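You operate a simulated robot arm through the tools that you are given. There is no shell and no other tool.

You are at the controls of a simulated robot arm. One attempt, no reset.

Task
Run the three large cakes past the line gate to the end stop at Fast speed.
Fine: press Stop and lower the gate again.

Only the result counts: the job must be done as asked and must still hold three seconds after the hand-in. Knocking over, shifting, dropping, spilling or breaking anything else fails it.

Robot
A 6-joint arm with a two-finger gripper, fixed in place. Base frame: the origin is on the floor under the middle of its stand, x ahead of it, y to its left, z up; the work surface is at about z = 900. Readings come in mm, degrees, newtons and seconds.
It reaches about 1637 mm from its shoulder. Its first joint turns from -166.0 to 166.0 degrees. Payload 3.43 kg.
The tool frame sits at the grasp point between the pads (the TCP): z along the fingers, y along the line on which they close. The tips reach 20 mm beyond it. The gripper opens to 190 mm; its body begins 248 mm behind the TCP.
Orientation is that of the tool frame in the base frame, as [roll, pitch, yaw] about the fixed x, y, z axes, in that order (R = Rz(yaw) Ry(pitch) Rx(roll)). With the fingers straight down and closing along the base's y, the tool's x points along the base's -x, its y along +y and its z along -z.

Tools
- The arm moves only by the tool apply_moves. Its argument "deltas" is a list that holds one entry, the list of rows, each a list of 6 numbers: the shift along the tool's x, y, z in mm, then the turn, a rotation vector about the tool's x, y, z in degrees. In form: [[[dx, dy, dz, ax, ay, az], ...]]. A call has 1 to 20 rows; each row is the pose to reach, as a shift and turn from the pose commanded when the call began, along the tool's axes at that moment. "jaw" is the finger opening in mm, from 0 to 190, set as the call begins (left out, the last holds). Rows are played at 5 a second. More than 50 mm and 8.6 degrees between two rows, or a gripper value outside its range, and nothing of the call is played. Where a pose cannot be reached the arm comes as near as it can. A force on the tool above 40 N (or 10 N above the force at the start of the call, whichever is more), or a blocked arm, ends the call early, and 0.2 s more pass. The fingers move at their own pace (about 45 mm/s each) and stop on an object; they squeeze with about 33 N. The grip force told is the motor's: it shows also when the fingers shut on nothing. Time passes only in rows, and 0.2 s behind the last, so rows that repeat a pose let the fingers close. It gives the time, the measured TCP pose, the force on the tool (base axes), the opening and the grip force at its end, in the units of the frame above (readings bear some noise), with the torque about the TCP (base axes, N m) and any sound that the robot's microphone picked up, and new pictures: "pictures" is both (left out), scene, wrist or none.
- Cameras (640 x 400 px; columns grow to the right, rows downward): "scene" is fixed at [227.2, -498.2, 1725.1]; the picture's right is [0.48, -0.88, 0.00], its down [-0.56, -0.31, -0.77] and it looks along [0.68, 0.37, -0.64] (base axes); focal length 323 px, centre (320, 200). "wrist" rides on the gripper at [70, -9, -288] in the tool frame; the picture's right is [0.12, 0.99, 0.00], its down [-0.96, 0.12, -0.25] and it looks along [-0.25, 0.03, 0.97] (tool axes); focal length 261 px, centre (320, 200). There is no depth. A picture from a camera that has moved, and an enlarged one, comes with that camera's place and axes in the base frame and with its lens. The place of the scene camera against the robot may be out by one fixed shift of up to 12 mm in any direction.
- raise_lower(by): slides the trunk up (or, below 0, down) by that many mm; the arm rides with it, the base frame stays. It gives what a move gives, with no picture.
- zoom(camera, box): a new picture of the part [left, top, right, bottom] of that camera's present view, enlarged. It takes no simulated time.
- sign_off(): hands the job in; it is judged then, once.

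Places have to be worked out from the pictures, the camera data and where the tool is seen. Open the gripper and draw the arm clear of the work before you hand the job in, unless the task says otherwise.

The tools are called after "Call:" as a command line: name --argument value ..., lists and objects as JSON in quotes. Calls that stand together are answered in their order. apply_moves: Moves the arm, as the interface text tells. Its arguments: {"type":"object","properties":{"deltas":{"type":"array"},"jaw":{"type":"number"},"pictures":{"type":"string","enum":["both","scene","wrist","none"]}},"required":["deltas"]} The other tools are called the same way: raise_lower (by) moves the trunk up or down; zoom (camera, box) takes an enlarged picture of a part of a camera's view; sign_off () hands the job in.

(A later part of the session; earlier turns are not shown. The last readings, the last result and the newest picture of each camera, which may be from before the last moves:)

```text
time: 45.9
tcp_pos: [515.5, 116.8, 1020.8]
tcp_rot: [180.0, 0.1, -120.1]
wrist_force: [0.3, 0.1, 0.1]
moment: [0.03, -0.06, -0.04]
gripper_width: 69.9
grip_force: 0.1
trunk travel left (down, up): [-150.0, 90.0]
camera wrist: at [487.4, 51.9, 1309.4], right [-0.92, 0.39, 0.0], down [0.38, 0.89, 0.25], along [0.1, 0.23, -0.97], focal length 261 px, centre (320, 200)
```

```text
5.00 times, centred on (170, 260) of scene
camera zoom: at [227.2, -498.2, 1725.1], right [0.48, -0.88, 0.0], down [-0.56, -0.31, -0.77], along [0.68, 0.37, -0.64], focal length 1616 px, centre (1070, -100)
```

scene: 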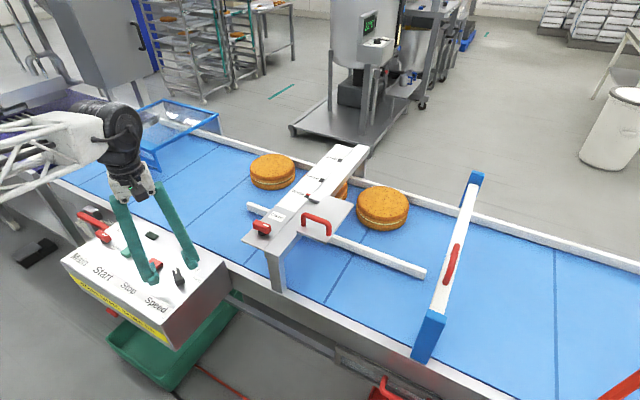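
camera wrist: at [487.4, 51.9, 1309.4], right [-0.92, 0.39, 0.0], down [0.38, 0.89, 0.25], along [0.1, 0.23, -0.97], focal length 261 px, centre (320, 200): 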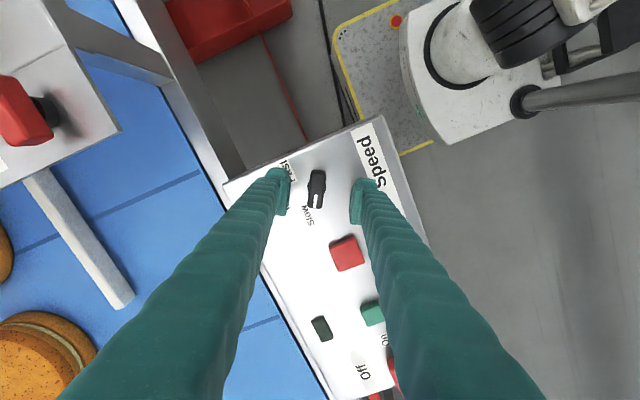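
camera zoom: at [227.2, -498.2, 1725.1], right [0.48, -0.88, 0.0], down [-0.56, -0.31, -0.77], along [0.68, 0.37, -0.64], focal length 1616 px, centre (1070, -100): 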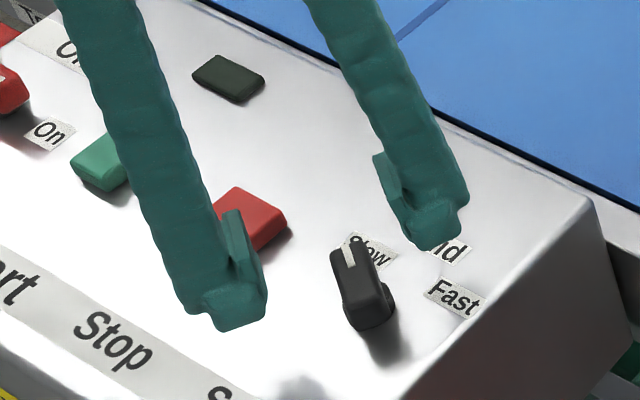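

Knob at (518, 115), pointer at ≈60°, perpendicular to the fingers' closing line. Lower to z≈994 and close on the knob.

Call:
apply_moves --deltas '[[[0.5, -3, 14, 0, 0, 0], [0.5, -3, 22, 0, 0, 0], [0.5, -3, 27, 0, 0, 0], [0.5, -3, 27, 0, 0, 0]]]' --pictures "none"

Call:
apply_moves --deltas '[[[0, 0, 0, 0, 0, 0], [0, 0, 0, 0, 0, 0], [0, 0, 0, 0, 0, 0], [0, 0, 0, 0, 0, 0], [0, 0, 0, 0, 0, 0], [0, 0, 0, 0, 0, 0]]]' --jaw 0

Call:
zoom --camera "scene" --box '[110, 220, 230, 300]'

```text
time: 46.9
tcp_pos: [516.5, 115.9, 995.4]
tcp_rot: [180.0, 0.1, -120.2]
wrist_force: [-0.1, 0.5, 0.0]
moment: [-0.02, 0.0, -0.02]
gripper_width: 69.9
grip_force: 0.2
trunk travel left (down, up): [-150.0, 90.0]
```

```text
time: 48.2
tcp_pos: [518.5, 114.6, 994.8]
tcp_rot: [-179.7, 0.1, -120.0]
wrist_force: [19.6, -23.9, -8.0]
moment: [-0.72, 0.05, -0.05]
gripper_width: 18.7
grip_force: 44.8
trunk travel left (down, up): [-150.0, 90.0]
stopped in row 6: the force on the tool passed its limit at 42 N (the readings are from after the stop); the commanded pose is now the measured one
camera wrist: at [489.7, 50.3, 1283.5], right [-0.92, 0.39, -0.01], down [0.38, 0.89, 0.25], along [0.1, 0.23, -0.97], focal length 261 px, centre (320, 200)
```

scene: 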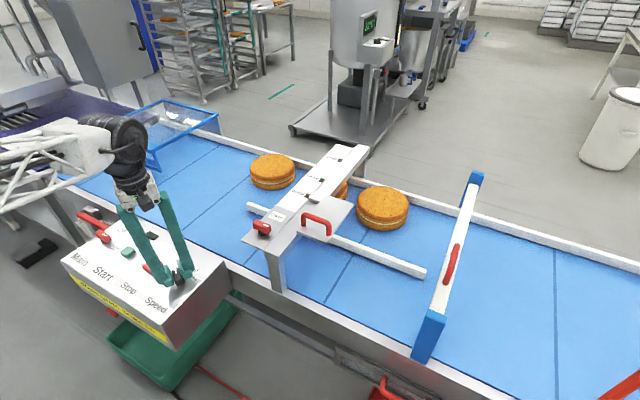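
wrist: 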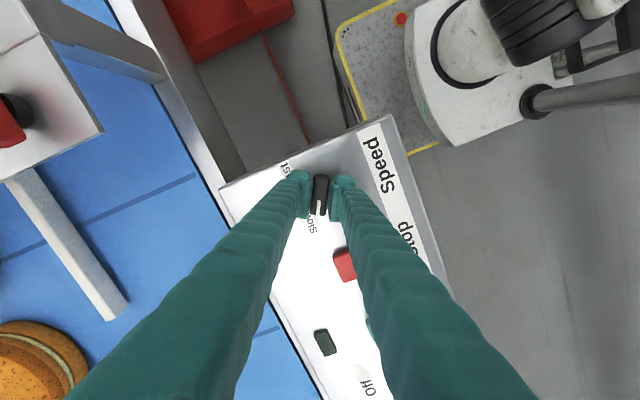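

```text
5.00 times, centred on (170, 260) of scene
camera zoom: at [227.2, -498.2, 1725.1], right [0.48, -0.88, 0.0], down [-0.56, -0.31, -0.77], along [0.68, 0.37, -0.64], focal length 1616 px, centre (1070, -100)
```

zoom: 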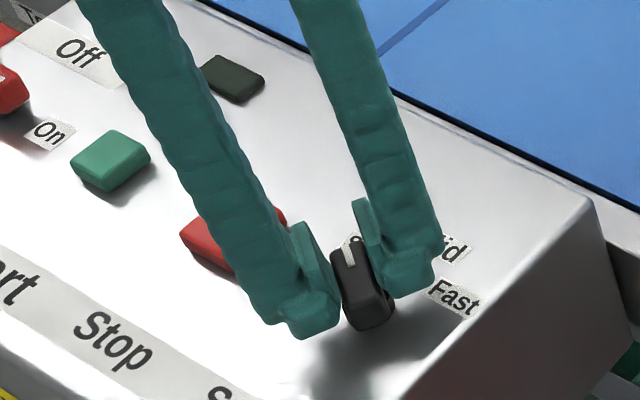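

The knob is gripped (18.7 mm) but there's ~31 N sideways load; I relieve it by shifting ~2 mm along the closing line.

Call:
apply_moves --deltas '[[[0.3, -0.9, 0, 0, 0, 0], [0.6, -1.8, 0, 0, 0, 0]]]' --pictures "none"

```text
time: 48.8
tcp_pos: [518.8, 113.6, 995.0]
tcp_rot: [-179.9, 0.0, -120.1]
wrist_force: [18.1, -17.6, -15.5]
moment: [-0.14, -0.18, -0.05]
gripper_width: 19.0
grip_force: 45.3
trunk travel left (down, up): [-150.0, 90.0]
```

Load is falling; shift a little more and lower 1 mm to unload the vertical part.

Call:
apply_moves --deltas '[[[0.2, -1, 0.5, 0, 0, 0], [0.3, -2, 1, 0, 0, 0]]]' --pictures "none"

```text
time: 49.4
tcp_pos: [519.1, 114.0, 995.2]
tcp_rot: [-179.9, 0.0, -120.1]
wrist_force: [-3.0, -3.1, -8.9]
moment: [0.14, -0.09, -0.01]
gripper_width: 18.8
grip_force: 45.0
trunk travel left (down, up): [-150.0, 90.0]
```

Load is nearly gone. Now turn the knob clockwise (seen from above), first about 56°.

Call:
apply_moves --deltas '[[[0, 0, 0, 0, 0, 8], [0, 0, 0, 0, 0, 16], [0, 0, 0, 0, 0, 24], [0, 0, 0, 0, 0, 32], [0, 0, 0, 0, 0, 40], [0, 0, 0, 0, 0, 48], [0, 0, 0, 0, 0, 56]]]'

Call:
zoom --camera "scene" --box '[110, 220, 230, 300]'

```text
time: 50.6
tcp_pos: [518.9, 115.2, 995.7]
tcp_rot: [179.8, 0.2, -161.0]
wrist_force: [-15.3, 19.3, 14.2]
moment: [-0.05, 0.9, 0.02]
gripper_width: 18.9
grip_force: 45.2
trunk travel left (down, up): [-150.0, 90.0]
stopped in row 6: the force on the tool passed its limit at 41 N (the readings are from after the stop); the commanded pose is now the measured one
camera wrist: at [454.0, 83.8, 1283.4], right [-0.44, 0.9, 0.0], down [0.87, 0.42, 0.25], along [0.23, 0.11, -0.97], focal length 261 px, centre (320, 200)
```

scene: 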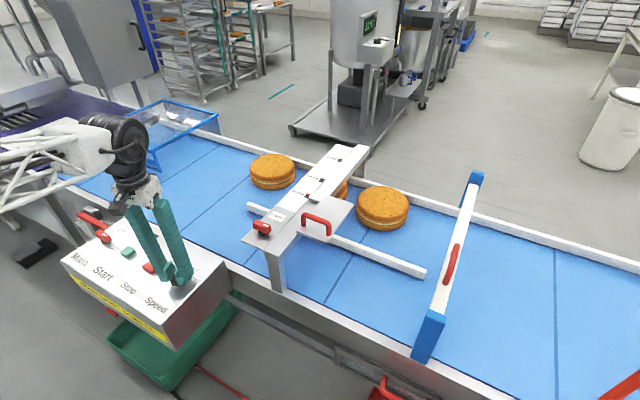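
wrist: 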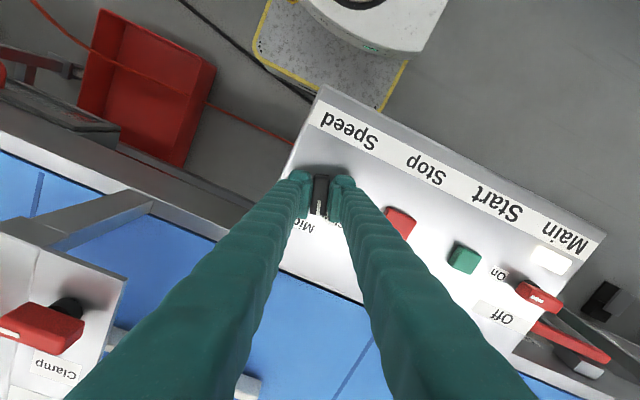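

```text
5.00 times, centred on (170, 260) of scene
camera zoom: at [227.2, -498.2, 1725.1], right [0.48, -0.88, 0.0], down [-0.56, -0.31, -0.77], along [0.68, 0.37, -0.64], focal length 1616 px, centre (1070, -100)
```

zoom: 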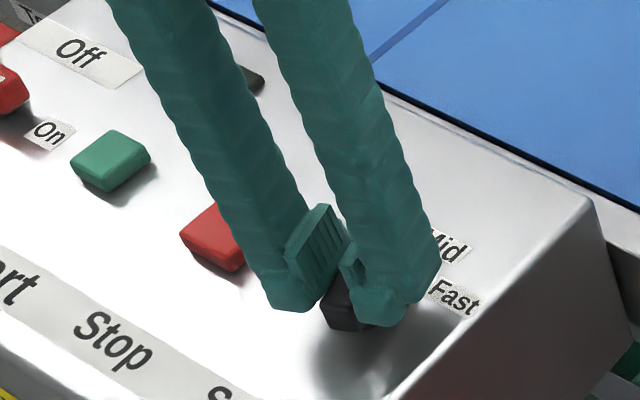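

The knob followed 41° and then lateral load tripped the limit. I relieve the load and continue.

Call:
apply_moves --deltas '[[[0.3, 0.8, -0.4, 0, 0, 0], [0.6, 1.5, -0.8, 0, 0, 0]]]' --pictures "none"

```text
time: 51.2
tcp_pos: [519.1, 114.2, 995.1]
tcp_rot: [180.0, 0.2, -160.9]
wrist_force: [-16.9, 10.1, 6.7]
moment: [0.13, 0.18, 0.01]
gripper_width: 18.5
grip_force: 44.6
trunk travel left (down, up): [-150.0, 90.0]
```

Still some pull toward -x; relieve it further while continuing to turn.

Call:
apply_moves --deltas '[[[0.9, 1, -0.4, 0, 0, 0], [0.9, 1, -0.4, 0, 0, 6], [0.9, 1, -0.4, 0, 0, 12], [0.9, 1, -0.4, 0, 0, 18], [0.9, 1, -0.4, 0, 0, 24]]]'

Call:
zoom --camera "wrist" --box '[250, 130, 390, 240]'

```text
time: 52.4
tcp_pos: [518.5, 115.4, 996.8]
tcp_rot: [179.9, 0.2, 175.0]
wrist_force: [4.4, 11.9, -16.2]
moment: [0.07, -0.5, 0.08]
gripper_width: 18.7
grip_force: 44.9
trunk travel left (down, up): [-150.0, 90.0]
camera wrist: at [446.8, 113.6, 1283.6], right [-0.03, 1.0, 0.0], down [0.97, 0.03, 0.25], along [0.25, 0.01, -0.97], focal length 261 px, centre (320, 200)
```

scene: 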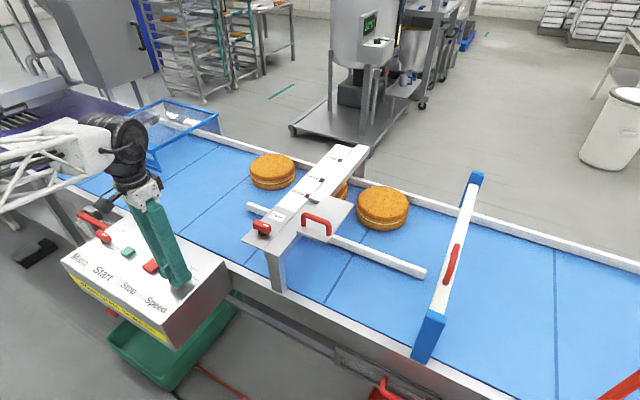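
wrist: 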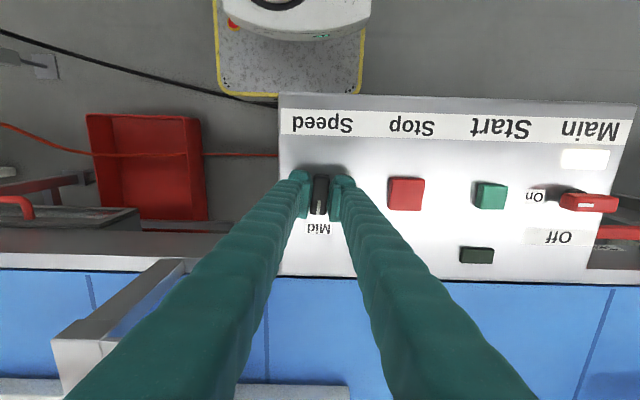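

```text
3.64 times, centred on (320, 185) of wrist
camera zoom: at [446.8, 113.6, 1283.6], right [-0.03, 1.0, 0.0], down [0.97, 0.03, 0.25], along [0.25, 0.01, -0.97], focal length 948 px, centre (320, 254)
```

zoom: 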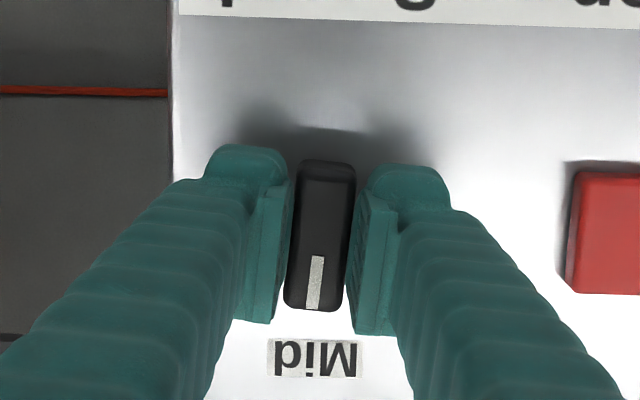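

The knob is now at Mid. Continue clockwise toward Fast, relieving the small load first.

Call:
apply_moves --deltas '[[[-0.2, 0.8, 1, 0, 0, 0], [-0.2, 0.8, 1, 0, 0, 6], [-0.2, 0.8, 1, 0, 0, 12], [-0.2, 0.8, 1, 0, 0, 18], [-0.2, 0.8, 1, 0, 0, 24]]]' --pictures "none"

```text
time: 53.6
tcp_pos: [518.4, 116.1, 996.4]
tcp_rot: [179.7, 0.2, 151.0]
wrist_force: [12.4, 2.2, 18.1]
moment: [-0.08, -0.4, 0.02]
gripper_width: 18.5
grip_force: 44.9
trunk travel left (down, up): [-150.0, 90.0]
```

Another 24° done. Relieve and continue to the Fast stop.

Call:
apply_moves --deltas '[[[-0.6, 0.5, -1.2, 0, 0, 0], [-0.6, 0.5, -1.2, 0, 0, 6], [-0.6, 0.5, -1.2, 0, 0, 12], [-0.6, 0.5, -1.2, 0, 0, 18], [-0.6, 0.5, -1.2, 0, 0, 24], [-0.6, 0.5, -1.2, 0, 0, 29]]]'

Call:
zoom --camera "wrist" --box '[250, 130, 390, 240]'

```text
time: 55.0
tcp_pos: [520.2, 116.4, 995.5]
tcp_rot: [179.7, -0.1, 122.0]
wrist_force: [13.4, 17.0, 15.3]
moment: [0.21, -0.09, 0.06]
gripper_width: 18.6
grip_force: 44.4
trunk travel left (down, up): [-150.0, 90.0]
camera wrist: at [473.7, 171.9, 1283.8], right [0.78, 0.63, 0.0], down [0.61, -0.76, 0.25], along [0.16, -0.19, -0.97], focal length 261 px, centre (320, 200)
```

scene: 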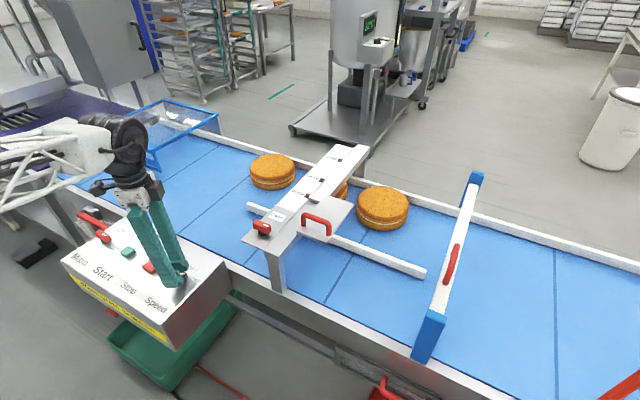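
wrist: 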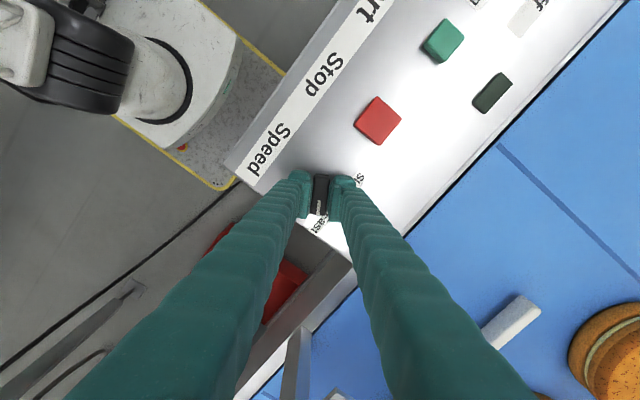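

```text
3.64 times, centred on (320, 185) of wrist
camera zoom: at [473.7, 171.9, 1283.8], right [0.78, 0.63, 0.0], down [0.61, -0.76, 0.25], along [0.16, -0.19, -0.97], focal length 948 px, centre (320, 254)
```

zoom: 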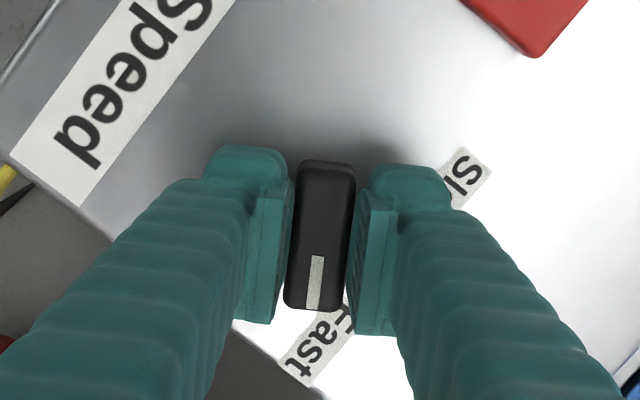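

The marker points at Fast. I'll nudge a few more degrees to make sure it is at its stop/detent.

Call:
apply_moves --deltas '[[[0.4, 1.2, -1, 0, 0, 0], [0.4, 1.2, -1, 0, 0, 2], [0.4, 1.2, -1, 0, 0, 4]]]' --pictures "none"

```text
time: 55.8
tcp_pos: [519.7, 116.8, 995.3]
tcp_rot: [179.9, 0.1, 118.0]
wrist_force: [3.1, 6.4, -14.3]
moment: [0.0, -0.11, 1.29]
gripper_width: 19.2
grip_force: 44.8
trunk travel left (down, up): [-150.0, 90.0]
```

Torque of 1.3 N·m shows the stop: the knob is fully at Fast. Unload by 2°, open, and rise.

Call:
apply_moves --deltas '[[[0, 0, 0, 0, 0, -2], [0, 0, 0, 0, 0, -2]]]' --pictures "none"

Call:
apply_moves --deltas '[[[0, 0, 0, 0, 0, 0], [0, 0, 0, 0, 0, 0], [0, 0, 0, 0, 0, 0], [0, 0, -20, 0, 0, 0], [0, 0, -60, 0, 0, 0], [0, 0, -100, 0, 0, 0]]]' --jaw 70

Call:
zoom --camera "scene" --box '[60, 200, 230, 320]'

Call:
zoom --camera "wrist" --box '[230, 90, 430, 240]'

```text
time: 56.4
tcp_pos: [519.5, 115.8, 997.5]
tcp_rot: [179.8, 0.0, 120.0]
wrist_force: [-3.3, -1.1, -0.1]
moment: [-0.03, 0.02, 0.04]
gripper_width: 17.5
grip_force: 45.0
trunk travel left (down, up): [-150.0, 90.0]
```

```text
time: 57.8
tcp_pos: [517.6, 117.4, 1095.4]
tcp_rot: [179.8, 0.0, 120.0]
wrist_force: [-0.7, -0.1, -0.1]
moment: [-0.01, 0.02, -0.03]
gripper_width: 69.6
grip_force: 0.1
trunk travel left (down, up): [-150.0, 90.0]
camera wrist: at [474.8, 175.3, 1384.3], right [0.8, 0.6, 0.0], down [0.58, -0.78, 0.25], along [0.15, -0.2, -0.97], focal length 261 px, centre (320, 200)
```

scene: 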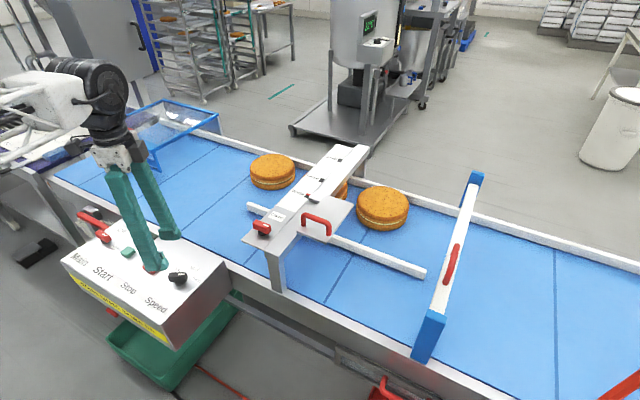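
wrist: 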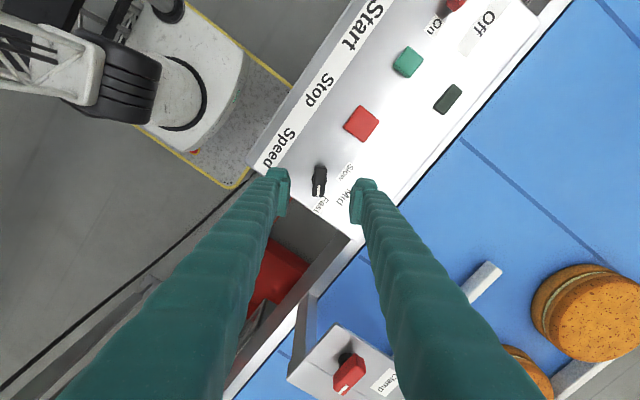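

```text
3.33 times, centred on (145, 260) of scene
camera zoom: at [227.2, -498.2, 1725.1], right [0.48, -0.88, 0.0], down [-0.56, -0.31, -0.77], along [0.68, 0.37, -0.64], focal length 1078 px, centre (903, 0)
```

zoom: 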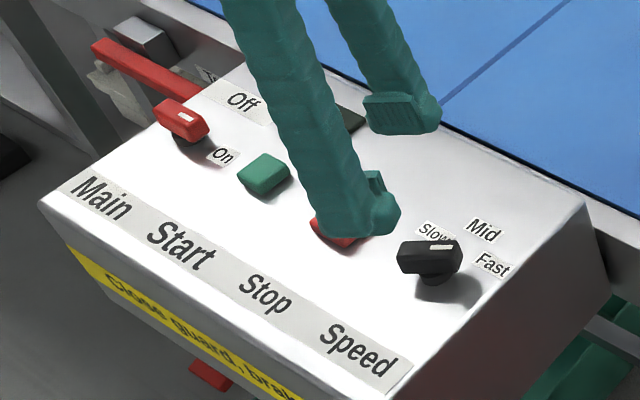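

```text
2.67 times, centred on (330, 165) of wrist
camera zoom: at [474.8, 175.3, 1384.3], right [0.8, 0.6, 0.0], down [0.58, -0.78, 0.25], along [0.15, -0.2, -0.97], focal length 695 px, centre (293, 293)
```

zoom: 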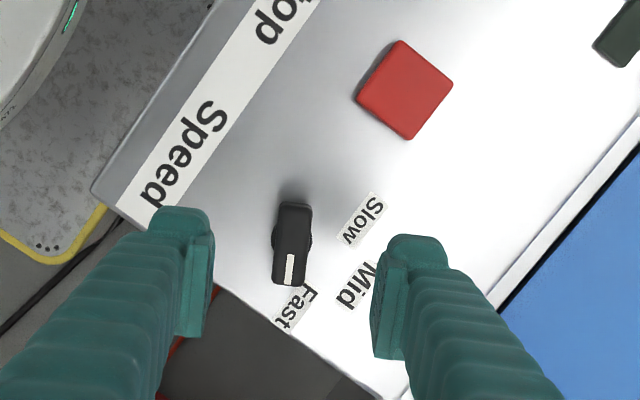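

Speed is on Fast. Next: close the fingers, go above the Start button (≈517, 330) and square up the gripper.

Call:
apply_moves --deltas '[[[23, 13.2, 0, 0, 0, -7.5], [46, 26.4, 0, 0, 0, -15], [69, 39.7, 0, 0, 0, -22.5], [92, 52.9, 0, 0, 0, -30], [115, 66.1, 0, 0, 0, -37.5], [138, 79.3, 0, 0, 0, -45], [161, 92.5, 0, 0, 0, -52.5], [184.4, 105.8, 0, 0, 0, -60]]]' --jaw 0

Call:
zoom --camera "wrist" --box '[220, 80, 460, 260]'

Call:
zoom --camera "scene" --box '[60, 200, 230, 320]'

```text
time: 59.6
tcp_pos: [517.8, 329.8, 1099.3]
tcp_rot: [-180.0, 0.2, -179.9]
wrist_force: [-0.2, -0.4, 0.5]
moment: [0.12, -0.05, -0.01]
gripper_width: 0.2
grip_force: 33.0
trunk travel left (down, up): [-150.0, 90.0]
camera wrist: at [446.4, 322.0, 1387.0], right [-0.12, 0.99, 0.0], down [0.96, 0.12, 0.25], along [0.25, 0.03, -0.97], focal length 261 px, centre (320, 200)
```

scene: 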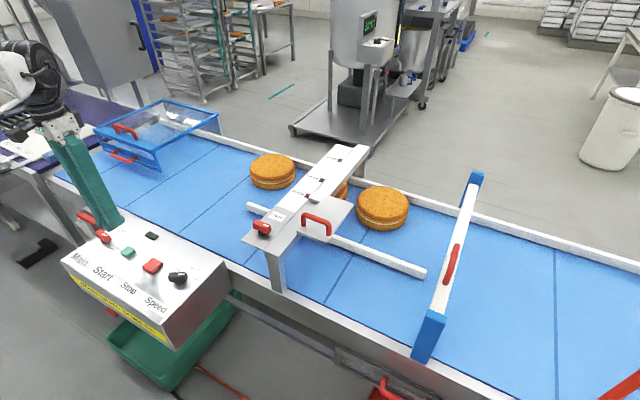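
wrist: 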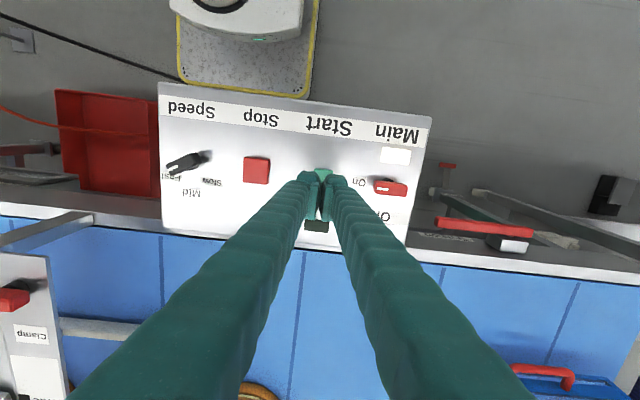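

```text
2.22 times, centred on (340, 170) of wrist
camera zoom: at [446.4, 322.0, 1387.0], right [-0.12, 0.99, 0.0], down [0.96, 0.12, 0.25], along [0.25, 0.03, -0.97], focal length 579 px, centre (276, 267)
```

zoom: 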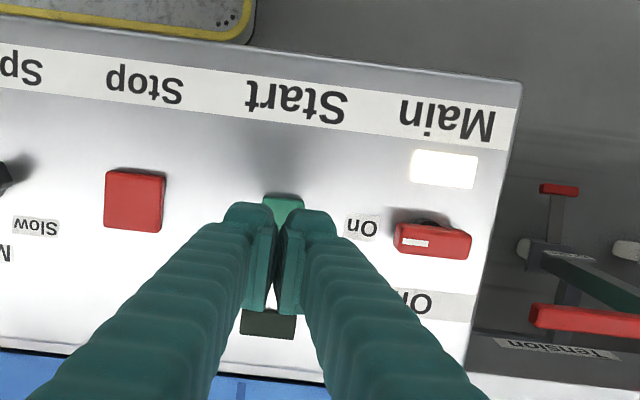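

```text
3.33 times, centred on (145, 260) of scene
camera zoom: at [227.2, -498.2, 1725.1], right [0.48, -0.88, 0.0], down [-0.56, -0.31, -0.77], along [0.68, 0.37, -0.64], focal length 1078 px, centre (903, 0)
```

zoom: 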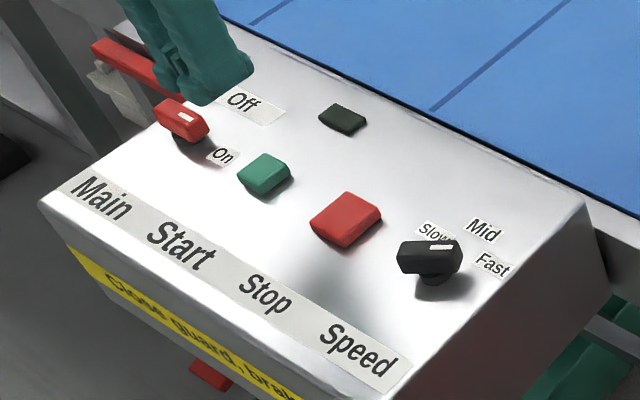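

Start button's centre is about (516, 333). Press it with the closed fingertips in small steps.

Call:
apply_moves --deltas '[[[2, 3, 45, 0, 0, 0], [2, 3, 85, 0, 0, 0], [2, 3, 95, 0, 0, 0], [2, 3, 98, 0, 0, 0], [2, 3, 101, 0, 0, 0], [2, 3, 104, 0, 0, 0], [2, 3, 107, 0, 0, 0], [2, 3, 110, 0, 0, 0], [2, 3, 113, 0, 0, 0]]]'

Call:
zoom --camera "scene" --box '[60, 200, 230, 320]'

```text
time: 61.6
tcp_pos: [518.3, 331.3, 984.9]
tcp_rot: [179.9, 0.2, 179.9]
wrist_force: [0.1, 0.2, 1.1]
moment: [0.0, 0.03, 0.01]
gripper_width: 6.1
grip_force: 34.4
trunk travel left (down, up): [-150.0, 90.0]
camera wrist: at [446.3, 324.5, 1272.9], right [-0.12, 0.99, 0.0], down [0.96, 0.12, 0.25], along [0.25, 0.03, -0.97], focal length 261 px, centre (320, 200)
```

scene: 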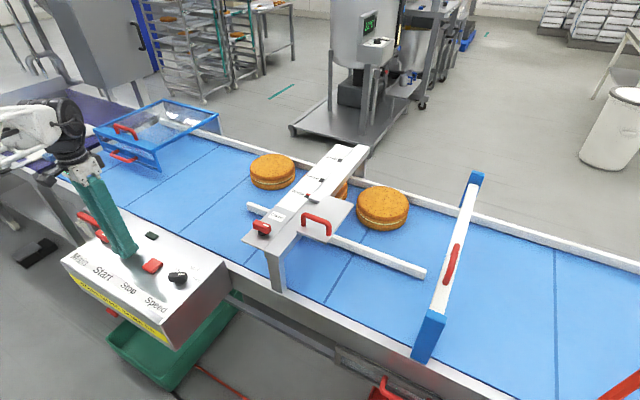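
wrist: 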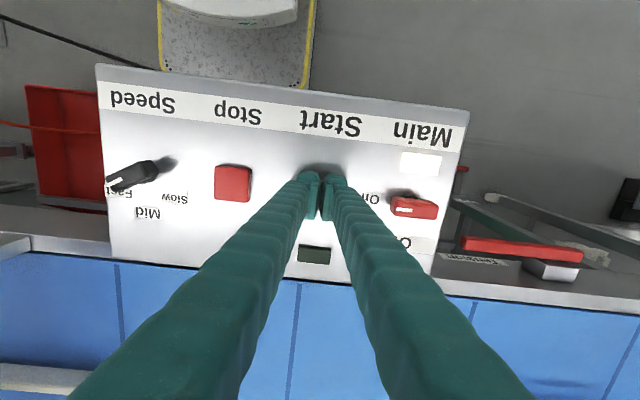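

```text
3.33 times, centred on (145, 260) of scene
camera zoom: at [227.2, -498.2, 1725.1], right [0.48, -0.88, 0.0], down [-0.56, -0.31, -0.77], along [0.68, 0.37, -0.64], focal length 1078 px, centre (903, 0)
```

zoom: 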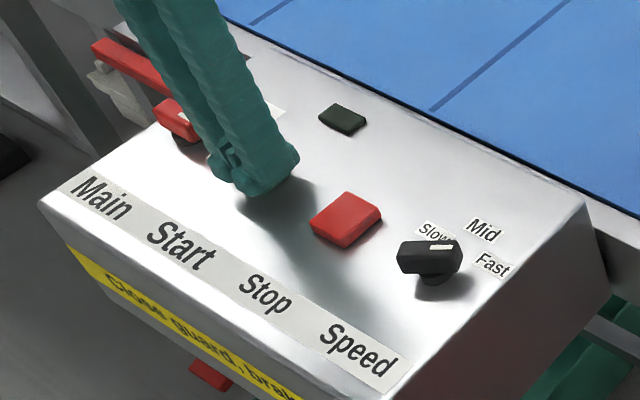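

Light contact (1 N, fingers spread slightly) but the lamp is still dark; press further.

Call:
apply_moves --deltas '[[[0, 0, 2, 0, 0, 0], [0, 0, 4, 0, 0, 0], [0, 0, 6, 0, 0, 0], [0, 0, 8, 0, 0, 0], [0, 0, 10, 0, 0, 0]]]'

Call:
zoom --camera "wrist" --box '[250, 130, 390, 290]'

```text
time: 62.8
tcp_pos: [516.2, 332.4, 976.5]
tcp_rot: [179.7, 0.4, 180.0]
wrist_force: [-0.2, 1.3, 28.4]
moment: [-0.03, 0.1, -0.06]
gripper_width: 5.9
grip_force: 34.6
trunk travel left (down, up): [-150.0, 90.0]
heard: click
camera wrist: at [445.2, 324.5, 1264.9], right [-0.12, 0.99, 0.0], down [0.96, 0.11, 0.25], along [0.25, 0.03, -0.97], focal length 261 px, centre (320, 200)
```

scene: 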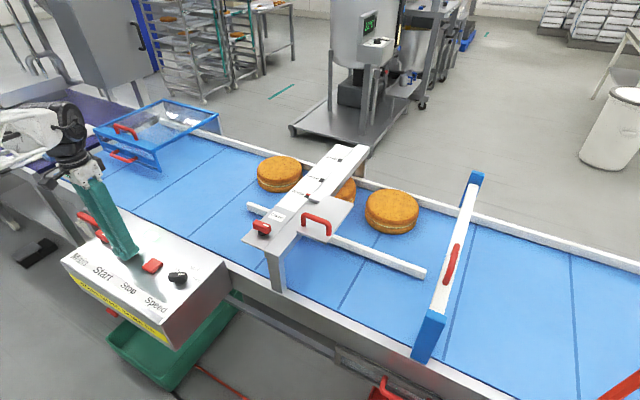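
wrist: 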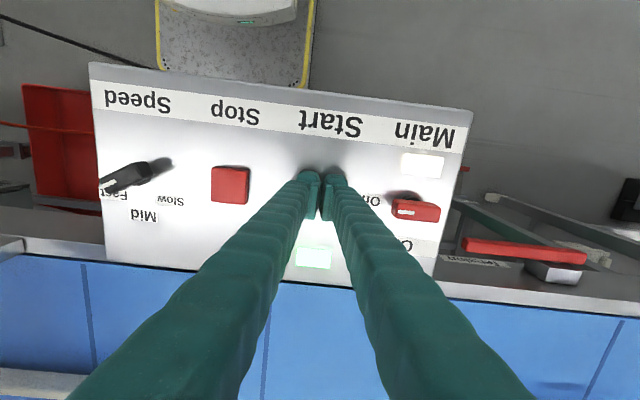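

```text
2.50 times, centred on (320, 210) of wrist
camera zoom: at [445.2, 324.5, 1264.9], right [-0.12, 0.99, 0.0], down [0.96, 0.11, 0.25], along [0.25, 0.03, -0.97], focal length 652 px, centre (320, 175)
```

zoom: 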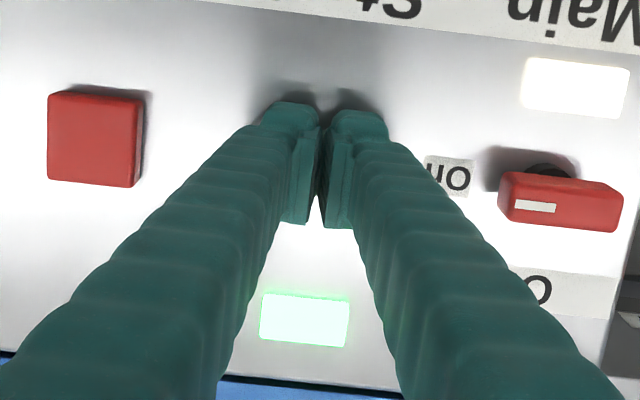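

Click, the green lamp is lit and the belt is running toward the end stop. I lift off and hover over Stop while watching the cakes.

Call:
apply_moves --deltas '[[[0, 0, -45, 0, 0, 0], [-1, -45, -50, 0, 0, 0], [-2, -90, -50, 0, 0, 0], [-2, -108, -50, 0, 0, 0]]]'

```text
time: 63.8
tcp_pos: [520.1, 225.2, 1023.8]
tcp_rot: [179.9, 0.1, -179.9]
wrist_force: [0.4, 0.7, -0.1]
moment: [-0.11, 0.03, 0.01]
gripper_width: 0.0
grip_force: 34.2
trunk travel left (down, up): [-150.0, 90.0]
camera wrist: at [448.4, 217.0, 1312.4], right [-0.12, 0.99, 0.0], down [0.96, 0.12, 0.25], along [0.25, 0.03, -0.97], focal length 261 px, centre (320, 200)
```

scene: 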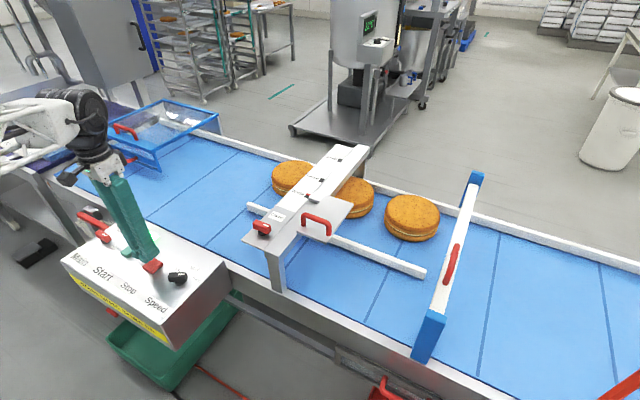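
wrist: 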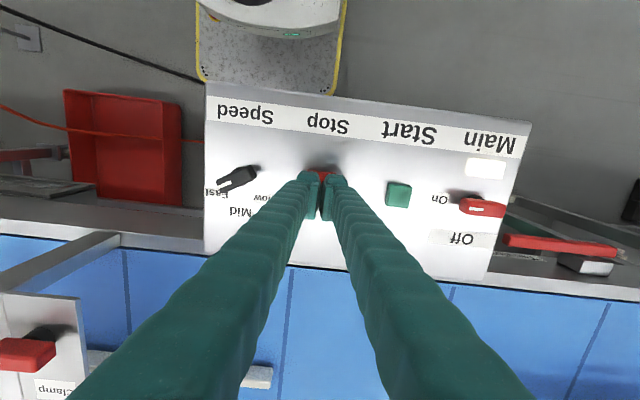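

The cakes advance at about 80 mm/s. I wait above Stop and check that the first cake clears the raised gate.

Call:
apply_moves --deltas '[[[0, 0, 0, 0, 0, 0], [0, 0, 0, 0, 0, 0], [0, 0, 0, 0, 0, 0], [0, 0, 0, 0, 0, 0], [0, 0, 0, 0, 0, 0], [0, 0, 0, 0, 0, 0], [0, 0, 0, 0, 0, 0], [0, 0, 0, 0, 0, 0]]]' --pictures "scene"

```text
time: 65.6
tcp_pos: [520.0, 225.2, 1024.2]
tcp_rot: [179.9, 0.3, -180.0]
wrist_force: [-0.1, 0.3, -0.2]
moment: [-0.04, 0.02, 0.0]
gripper_width: 0.1
grip_force: 34.1
trunk travel left (down, up): [-150.0, 90.0]
```

scene: 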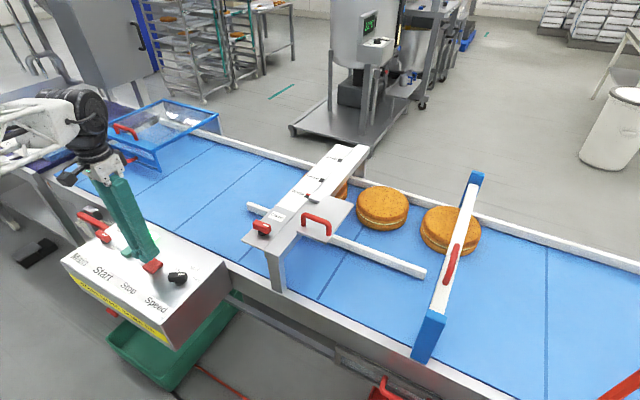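

The first cake is under the raised bar; continue watching.

Call:
apply_moves --deltas '[[[0, 0, 0, 0, 0, 0], [0, 0, 0, 0, 0, 0], [0, 0, 0, 0, 0, 0], [0, 0, 0, 0, 0, 0], [0, 0, 0, 0, 0, 0], [0, 0, 0, 0, 0, 0], [0, 0, 0, 0, 0, 0]]]' --pictures "scene"

Call:
zoom --camera "scene" --box '[330, 150, 560, 370]'

```text
time: 67.2
tcp_pos: [518.7, 225.4, 1024.7]
tcp_rot: [179.9, 0.2, -180.0]
wrist_force: [-0.8, -0.6, -0.2]
moment: [0.0, -0.01, 0.0]
gripper_width: 0.1
grip_force: 34.5
trunk travel left (down, up): [-150.0, 90.0]
```

scene: 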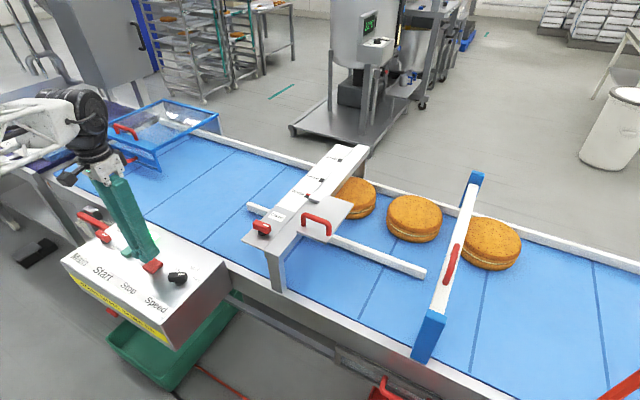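

```text
1.82 times, centred on (445, 260) of scene
camera zoom: at [227.2, -498.2, 1725.1], right [0.48, -0.88, 0.0], down [-0.56, -0.31, -0.77], along [0.68, 0.37, -0.64], focal length 588 px, centre (93, 91)
```

zoom: 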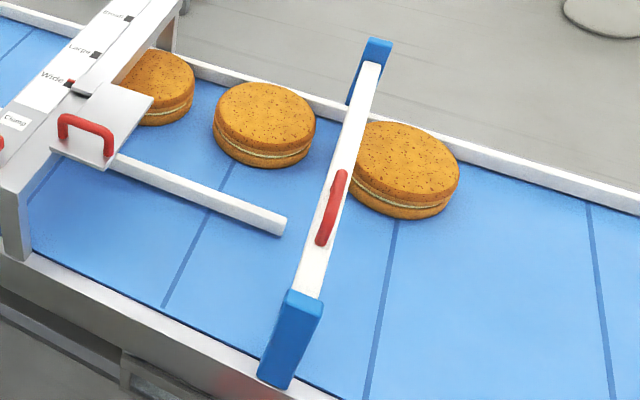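

Works smoothly at ~76 mm/s; the last cake needs about 7 s more. Waiting 4 s.

Call:
apply_moves --deltas '[[[0, 0, 0, 0, 0, 0], [0, 0, 0, 0, 0, 0], [0, 0, 0, 0, 0, 0], [0, 0, 0, 0, 0, 0], [0, 0, 0, 0, 0, 0], [0, 0, 0, 0, 0, 0], [0, 0, 0, 0, 0, 0], [0, 0, 0, 0, 0, 0], [0, 0, 0, 0, 0, 0], [0, 0, 0, 0, 0, 0], [0, 0, 0, 0, 0, 0], [0, 0, 0, 0, 0, 0], [0, 0, 0, 0, 0, 0], [0, 0, 0, 0, 0, 0], [0, 0, 0, 0, 0, 0], [0, 0, 0, 0, 0, 0], [0, 0, 0, 0, 0, 0], [0, 0, 0, 0, 0, 0], [0, 0, 0, 0, 0, 0]]]' --pictures "scene"

```text
time: 71.2
tcp_pos: [520.2, 226.1, 1024.6]
tcp_rot: [179.8, 0.1, -180.0]
wrist_force: [-1.3, -0.7, -0.9]
moment: [-0.04, -0.03, 0.02]
gripper_width: 0.3
grip_force: 34.4
trunk travel left (down, up): [-150.0, 90.0]
```

scene: 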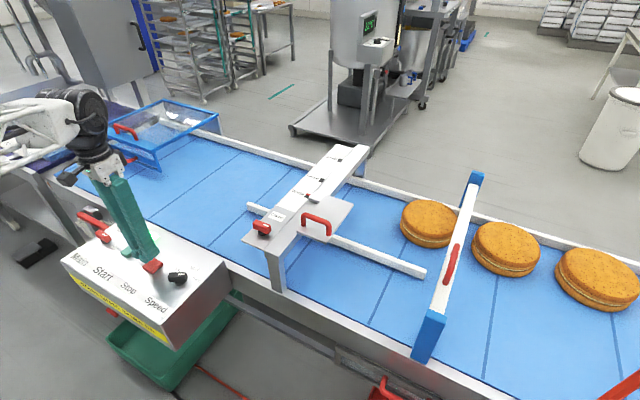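

Third cake is nearly through the gate, the leader approaches the end stop. Wait 2 s more.

Call:
apply_moves --deltas '[[[0, 0, 0, 0, 0, 0], [0, 0, 0, 0, 0, 0], [0, 0, 0, 0, 0, 0], [0, 0, 0, 0, 0, 0], [0, 0, 0, 0, 0, 0], [0, 0, 0, 0, 0, 0], [0, 0, 0, 0, 0, 0], [0, 0, 0, 0, 0, 0], [0, 0, 0, 0, 0, 0]]]' --pictures "scene"

```text
time: 73.2
tcp_pos: [519.6, 224.5, 1024.3]
tcp_rot: [179.8, 0.2, 180.0]
wrist_force: [0.1, 0.1, 0.6]
moment: [0.0, 0.02, 0.03]
gripper_width: 0.0
grip_force: 34.5
trunk travel left (down, up): [-150.0, 90.0]
```

scene: 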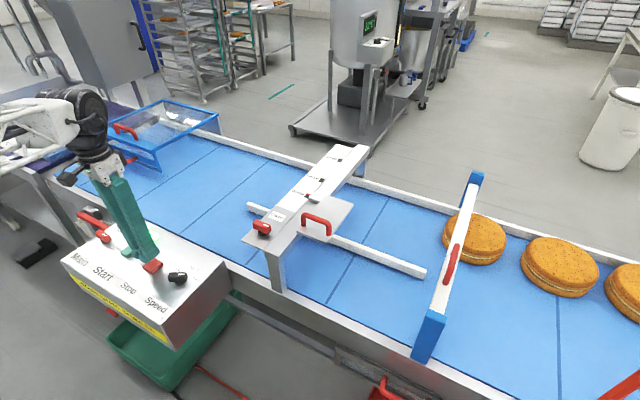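

Continue another 1.6 s.

Call:
apply_moves --deltas '[[[0, 0, 0, 0, 0, 0], [0, 0, 0, 0, 0, 0], [0, 0, 0, 0, 0, 0], [0, 0, 0, 0, 0, 0], [0, 0, 0, 0, 0, 0], [0, 0, 0, 0, 0, 0], [0, 0, 0, 0, 0, 0]]]' --pictures "scene"

```text
time: 74.8
tcp_pos: [518.9, 224.3, 1024.4]
tcp_rot: [179.9, 0.3, 180.0]
wrist_force: [0.1, 0.3, -0.4]
moment: [0.02, -0.04, 0.01]
gripper_width: 0.0
grip_force: 34.5
trunk travel left (down, up): [-150.0, 90.0]
```

scene: 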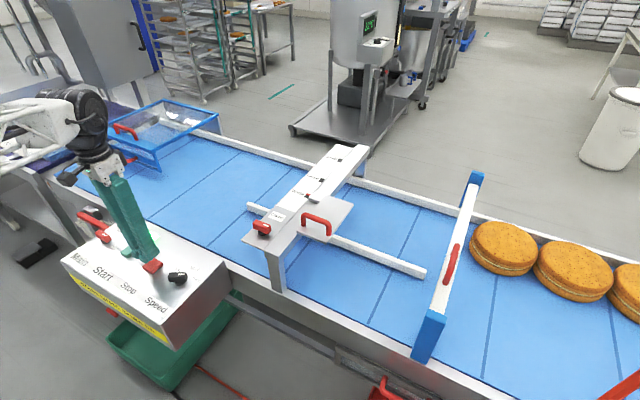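

All three are queued or about to be. I press Stop now (the approach takes over a second, letting the last cake close up).

Call:
apply_moves --deltas '[[[0, 0, 15, 0, 0, 0], [0, 0, 28, 0, 0, 0], [0, 0, 36, 0, 0, 0], [0, 0, 40, 0, 0, 0], [0, 0, 43, 0, 0, 0], [0, 0, 46, 0, 0, 0], [0, 0, 48, 0, 0, 0]]]'

```text
time: 76.4
tcp_pos: [519.1, 224.6, 976.1]
tcp_rot: [179.8, 0.3, -180.0]
wrist_force: [1.5, 2.1, 27.6]
moment: [-0.02, 0.09, -0.02]
gripper_width: 6.0
grip_force: 34.6
trunk travel left (down, up): [-150.0, 90.0]
heard: click
camera wrist: at [447.1, 215.6, 1264.9], right [-0.12, 0.99, 0.0], down [0.96, 0.11, 0.25], along [0.25, 0.03, -0.97], focal length 261 px, centre (320, 200)
```

scene: 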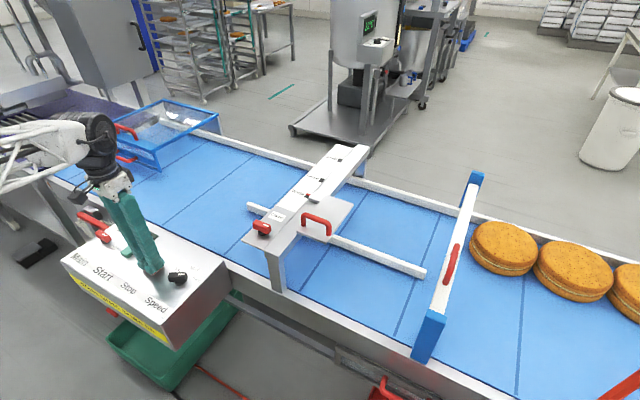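
wrist: 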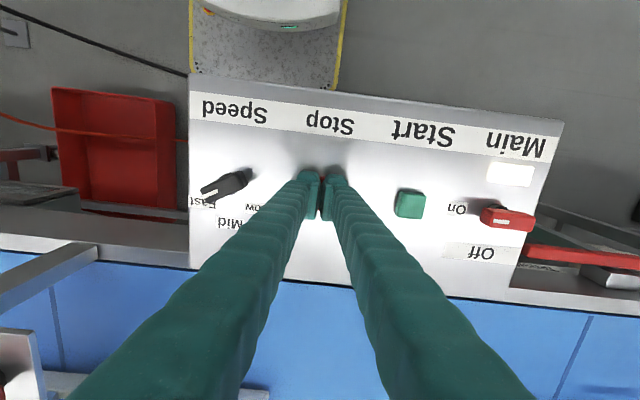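

Click on Stop, and the cakes sit unchanged against the stop. I lift off and check that the lamp is dark and the belt seams have stopped.

Call:
apply_moves --deltas '[[[0, 0, -45, 0, 0, 0], [0, 0, -90, 0, 0, 0], [0, 0, -130, 0, 0, 0]]]'

Call:
apply_moves --deltas '[[[0, 0, 0, 0, 0, 0], [0, 0, 0, 0, 0, 0], [0, 0, 0, 0, 0, 0]]]' --pictures "scene"

Call:
zoom --camera "scene" --box '[60, 200, 230, 320]'

```text
time: 77.2
tcp_pos: [517.2, 226.4, 1107.4]
tcp_rot: [179.9, 0.1, 179.9]
wrist_force: [0.7, 1.1, -0.3]
moment: [-0.01, 0.07, 0.02]
gripper_width: 0.0
grip_force: 34.3
trunk travel left (down, up): [-150.0, 90.0]
camera wrist: at [446.4, 218.1, 1395.4], right [-0.12, 0.99, 0.0], down [0.96, 0.12, 0.25], along [0.25, 0.03, -0.97], focal length 261 px, centre (320, 200)
```

scene: 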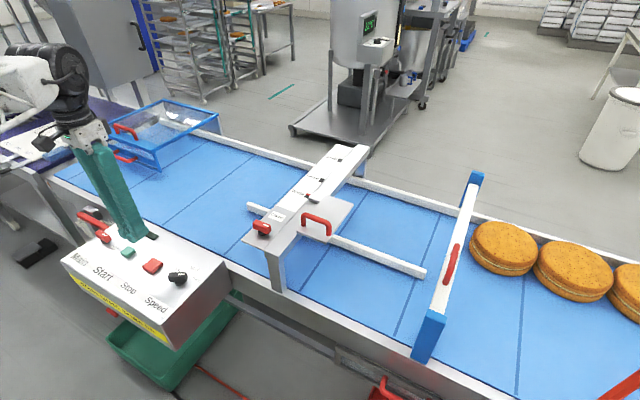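
wrist: 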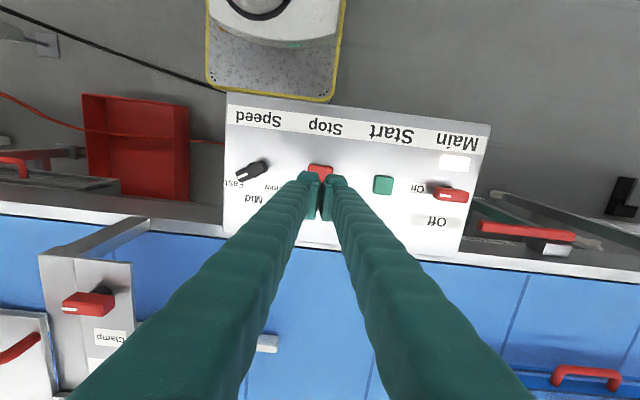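

```text
time: 78.0
tcp_pos: [518.3, 224.9, 1107.4]
tcp_rot: [179.9, 0.2, 179.9]
wrist_force: [-0.1, -0.3, 0.5]
moment: [-0.05, -0.02, -0.01]
gripper_width: 0.0
grip_force: 34.2
trunk travel left (down, up): [-150.0, 90.0]
```

scene: 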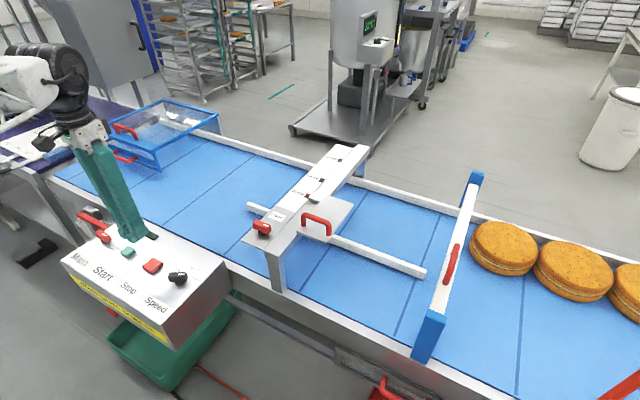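

```text
3.33 times, centred on (145, 260) of scene
camera zoom: at [227.2, -498.2, 1725.1], right [0.48, -0.88, 0.0], down [-0.56, -0.31, -0.77], along [0.68, 0.37, -0.64], focal length 1078 px, centre (903, 0)
```

zoom: 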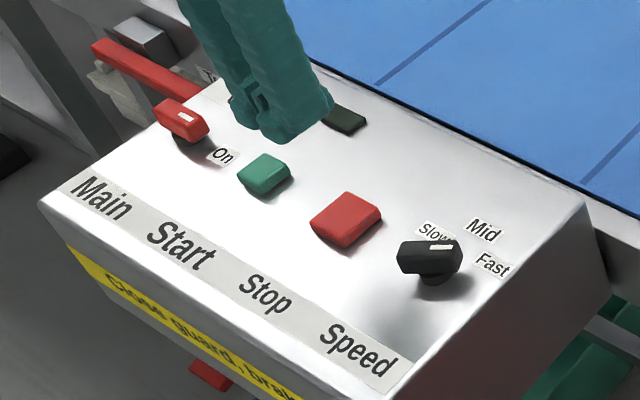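

Belt stopped and lamp dark; the last cake (y≈-680) is clear of the gate line (y≈-540). Now I return to the raised gate's handle with fingers opened.

Call:
apply_moves --deltas '[[[-1, -40, -20, 0, 0, 0], [-3, -84, -40, 0, 0, 0], [-8, -128, -56, 0, 0, 0], [-17, -173, -70, 0, 0, 0], [-26, -219, -82, 0, 0, 0], [-35, -266, -90, 0, 0, 0], [-45, -314, -90, 0, 0, 0], [-55, -362, -90, 0, 0, 0], [-70, -408, -90, 0, 0, 0], [-88, -452, -90, 0, 0, 0], [-110, -495, -90, 0, 0, 0], [-137, -535, -90, 0, 0, 0], [-167, -573, -90, 0, 0, 0], [-198, -609, -90, 0, 0, 0], [-229, -644, -84, 0, 0, 0], [-259, -678, -72, 0, 0, 0], [-287, -712, -58, 0, 0, 0], [-307, -745, -40, 0, 0, 0], [-316, -765, -25, 0, 0, 0]]]' --jaw 80

Call:
zoom --camera "wrist" --box '[200, 80, 440, 260]'

```text
time: 82.0
tcp_pos: [833.4, -541.3, 1128.0]
tcp_rot: [180.0, 0.4, -180.0]
wrist_force: [0.5, -0.4, 0.3]
moment: [-0.06, -0.03, -0.01]
gripper_width: 79.7
grip_force: 0.0
trunk travel left (down, up): [-150.0, 90.0]
camera wrist: at [760.8, -546.8, 1415.5], right [-0.12, 0.99, 0.0], down [0.96, 0.12, 0.25], along [0.25, 0.03, -0.97], focal length 261 px, centre (320, 200)
```

scene: 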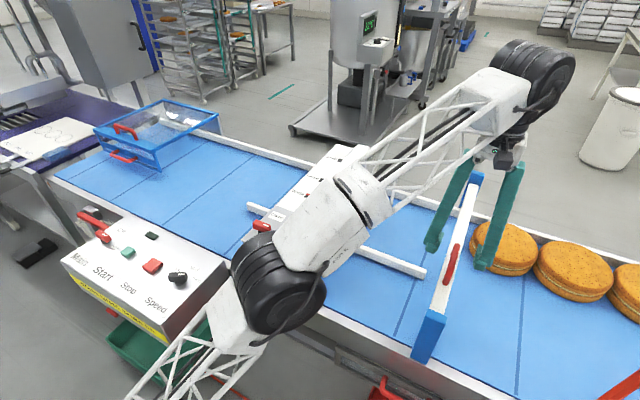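
wrist: 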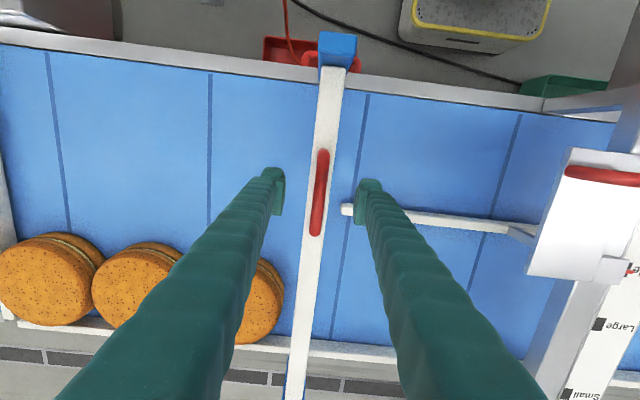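

```text
2.22 times, centred on (320, 170) of wrist
camera zoom: at [760.8, -546.8, 1415.5], right [-0.12, 0.99, 0.0], down [0.96, 0.12, 0.25], along [0.25, 0.03, -0.97], focal length 579 px, centre (320, 267)
```

zoom: 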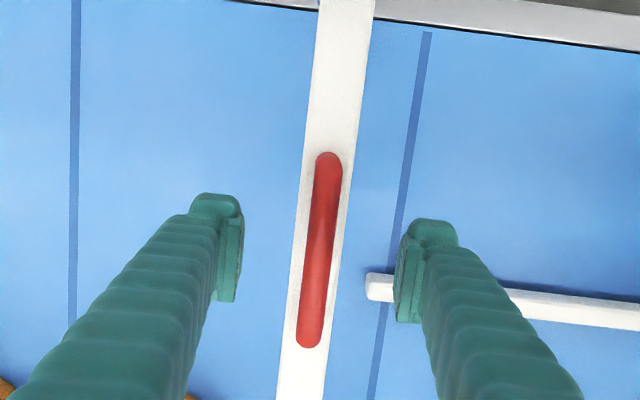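

All three cakes are queued past the gate, the last one's edge at y≈-580, clear of the bar. Descend to the handle and close.

Call:
apply_moves --deltas '[[[0, 0.5, 20, 0, 0, 0], [0, 0.5, 40, 0, 0, 0], [0, 0.5, 40, 0, 0, 0]]]' --pictures "none"

Call:
apply_moves --deltas '[[[0, 0, 0, 0, 0, 0], [0, 0, 0, 0, 0, 0], [0, 0, 0, 0, 0, 0], [0, 0, 0, 0, 0, 0], [0, 0, 0, 0, 0, 0], [0, 0, 0, 0, 0, 0]]]' --jaw 0

```text
time: 82.8
tcp_pos: [835.0, -538.5, 1089.3]
tcp_rot: [179.9, 0.2, -179.9]
wrist_force: [0.0, 0.9, -0.4]
moment: [0.0, 0.02, -0.03]
gripper_width: 80.0
grip_force: 0.1
trunk travel left (down, up): [-150.0, 90.0]
```

```text
time: 84.2
tcp_pos: [834.2, -539.3, 1088.3]
tcp_rot: [179.9, 0.2, 180.0]
wrist_force: [4.9, -6.1, 0.6]
moment: [0.04, -0.07, 0.05]
gripper_width: 11.1
grip_force: 44.5
trunk travel left (down, up): [-150.0, 90.0]
camera wrist: at [762.7, -547.8, 1376.5], right [-0.12, 0.99, 0.0], down [0.96, 0.11, 0.25], along [0.25, 0.03, -0.97], focal length 261 px, centre (320, 200)
```

scene: 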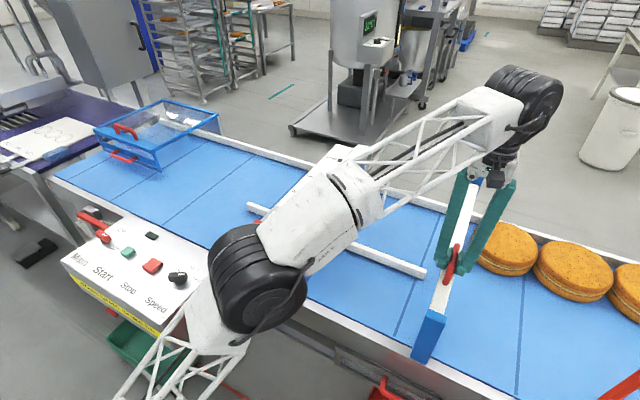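
wrist: 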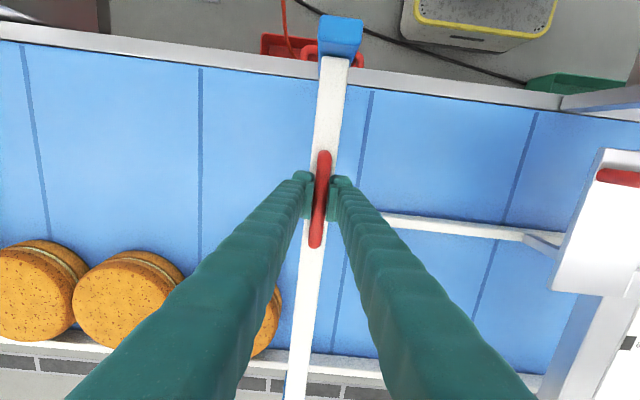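

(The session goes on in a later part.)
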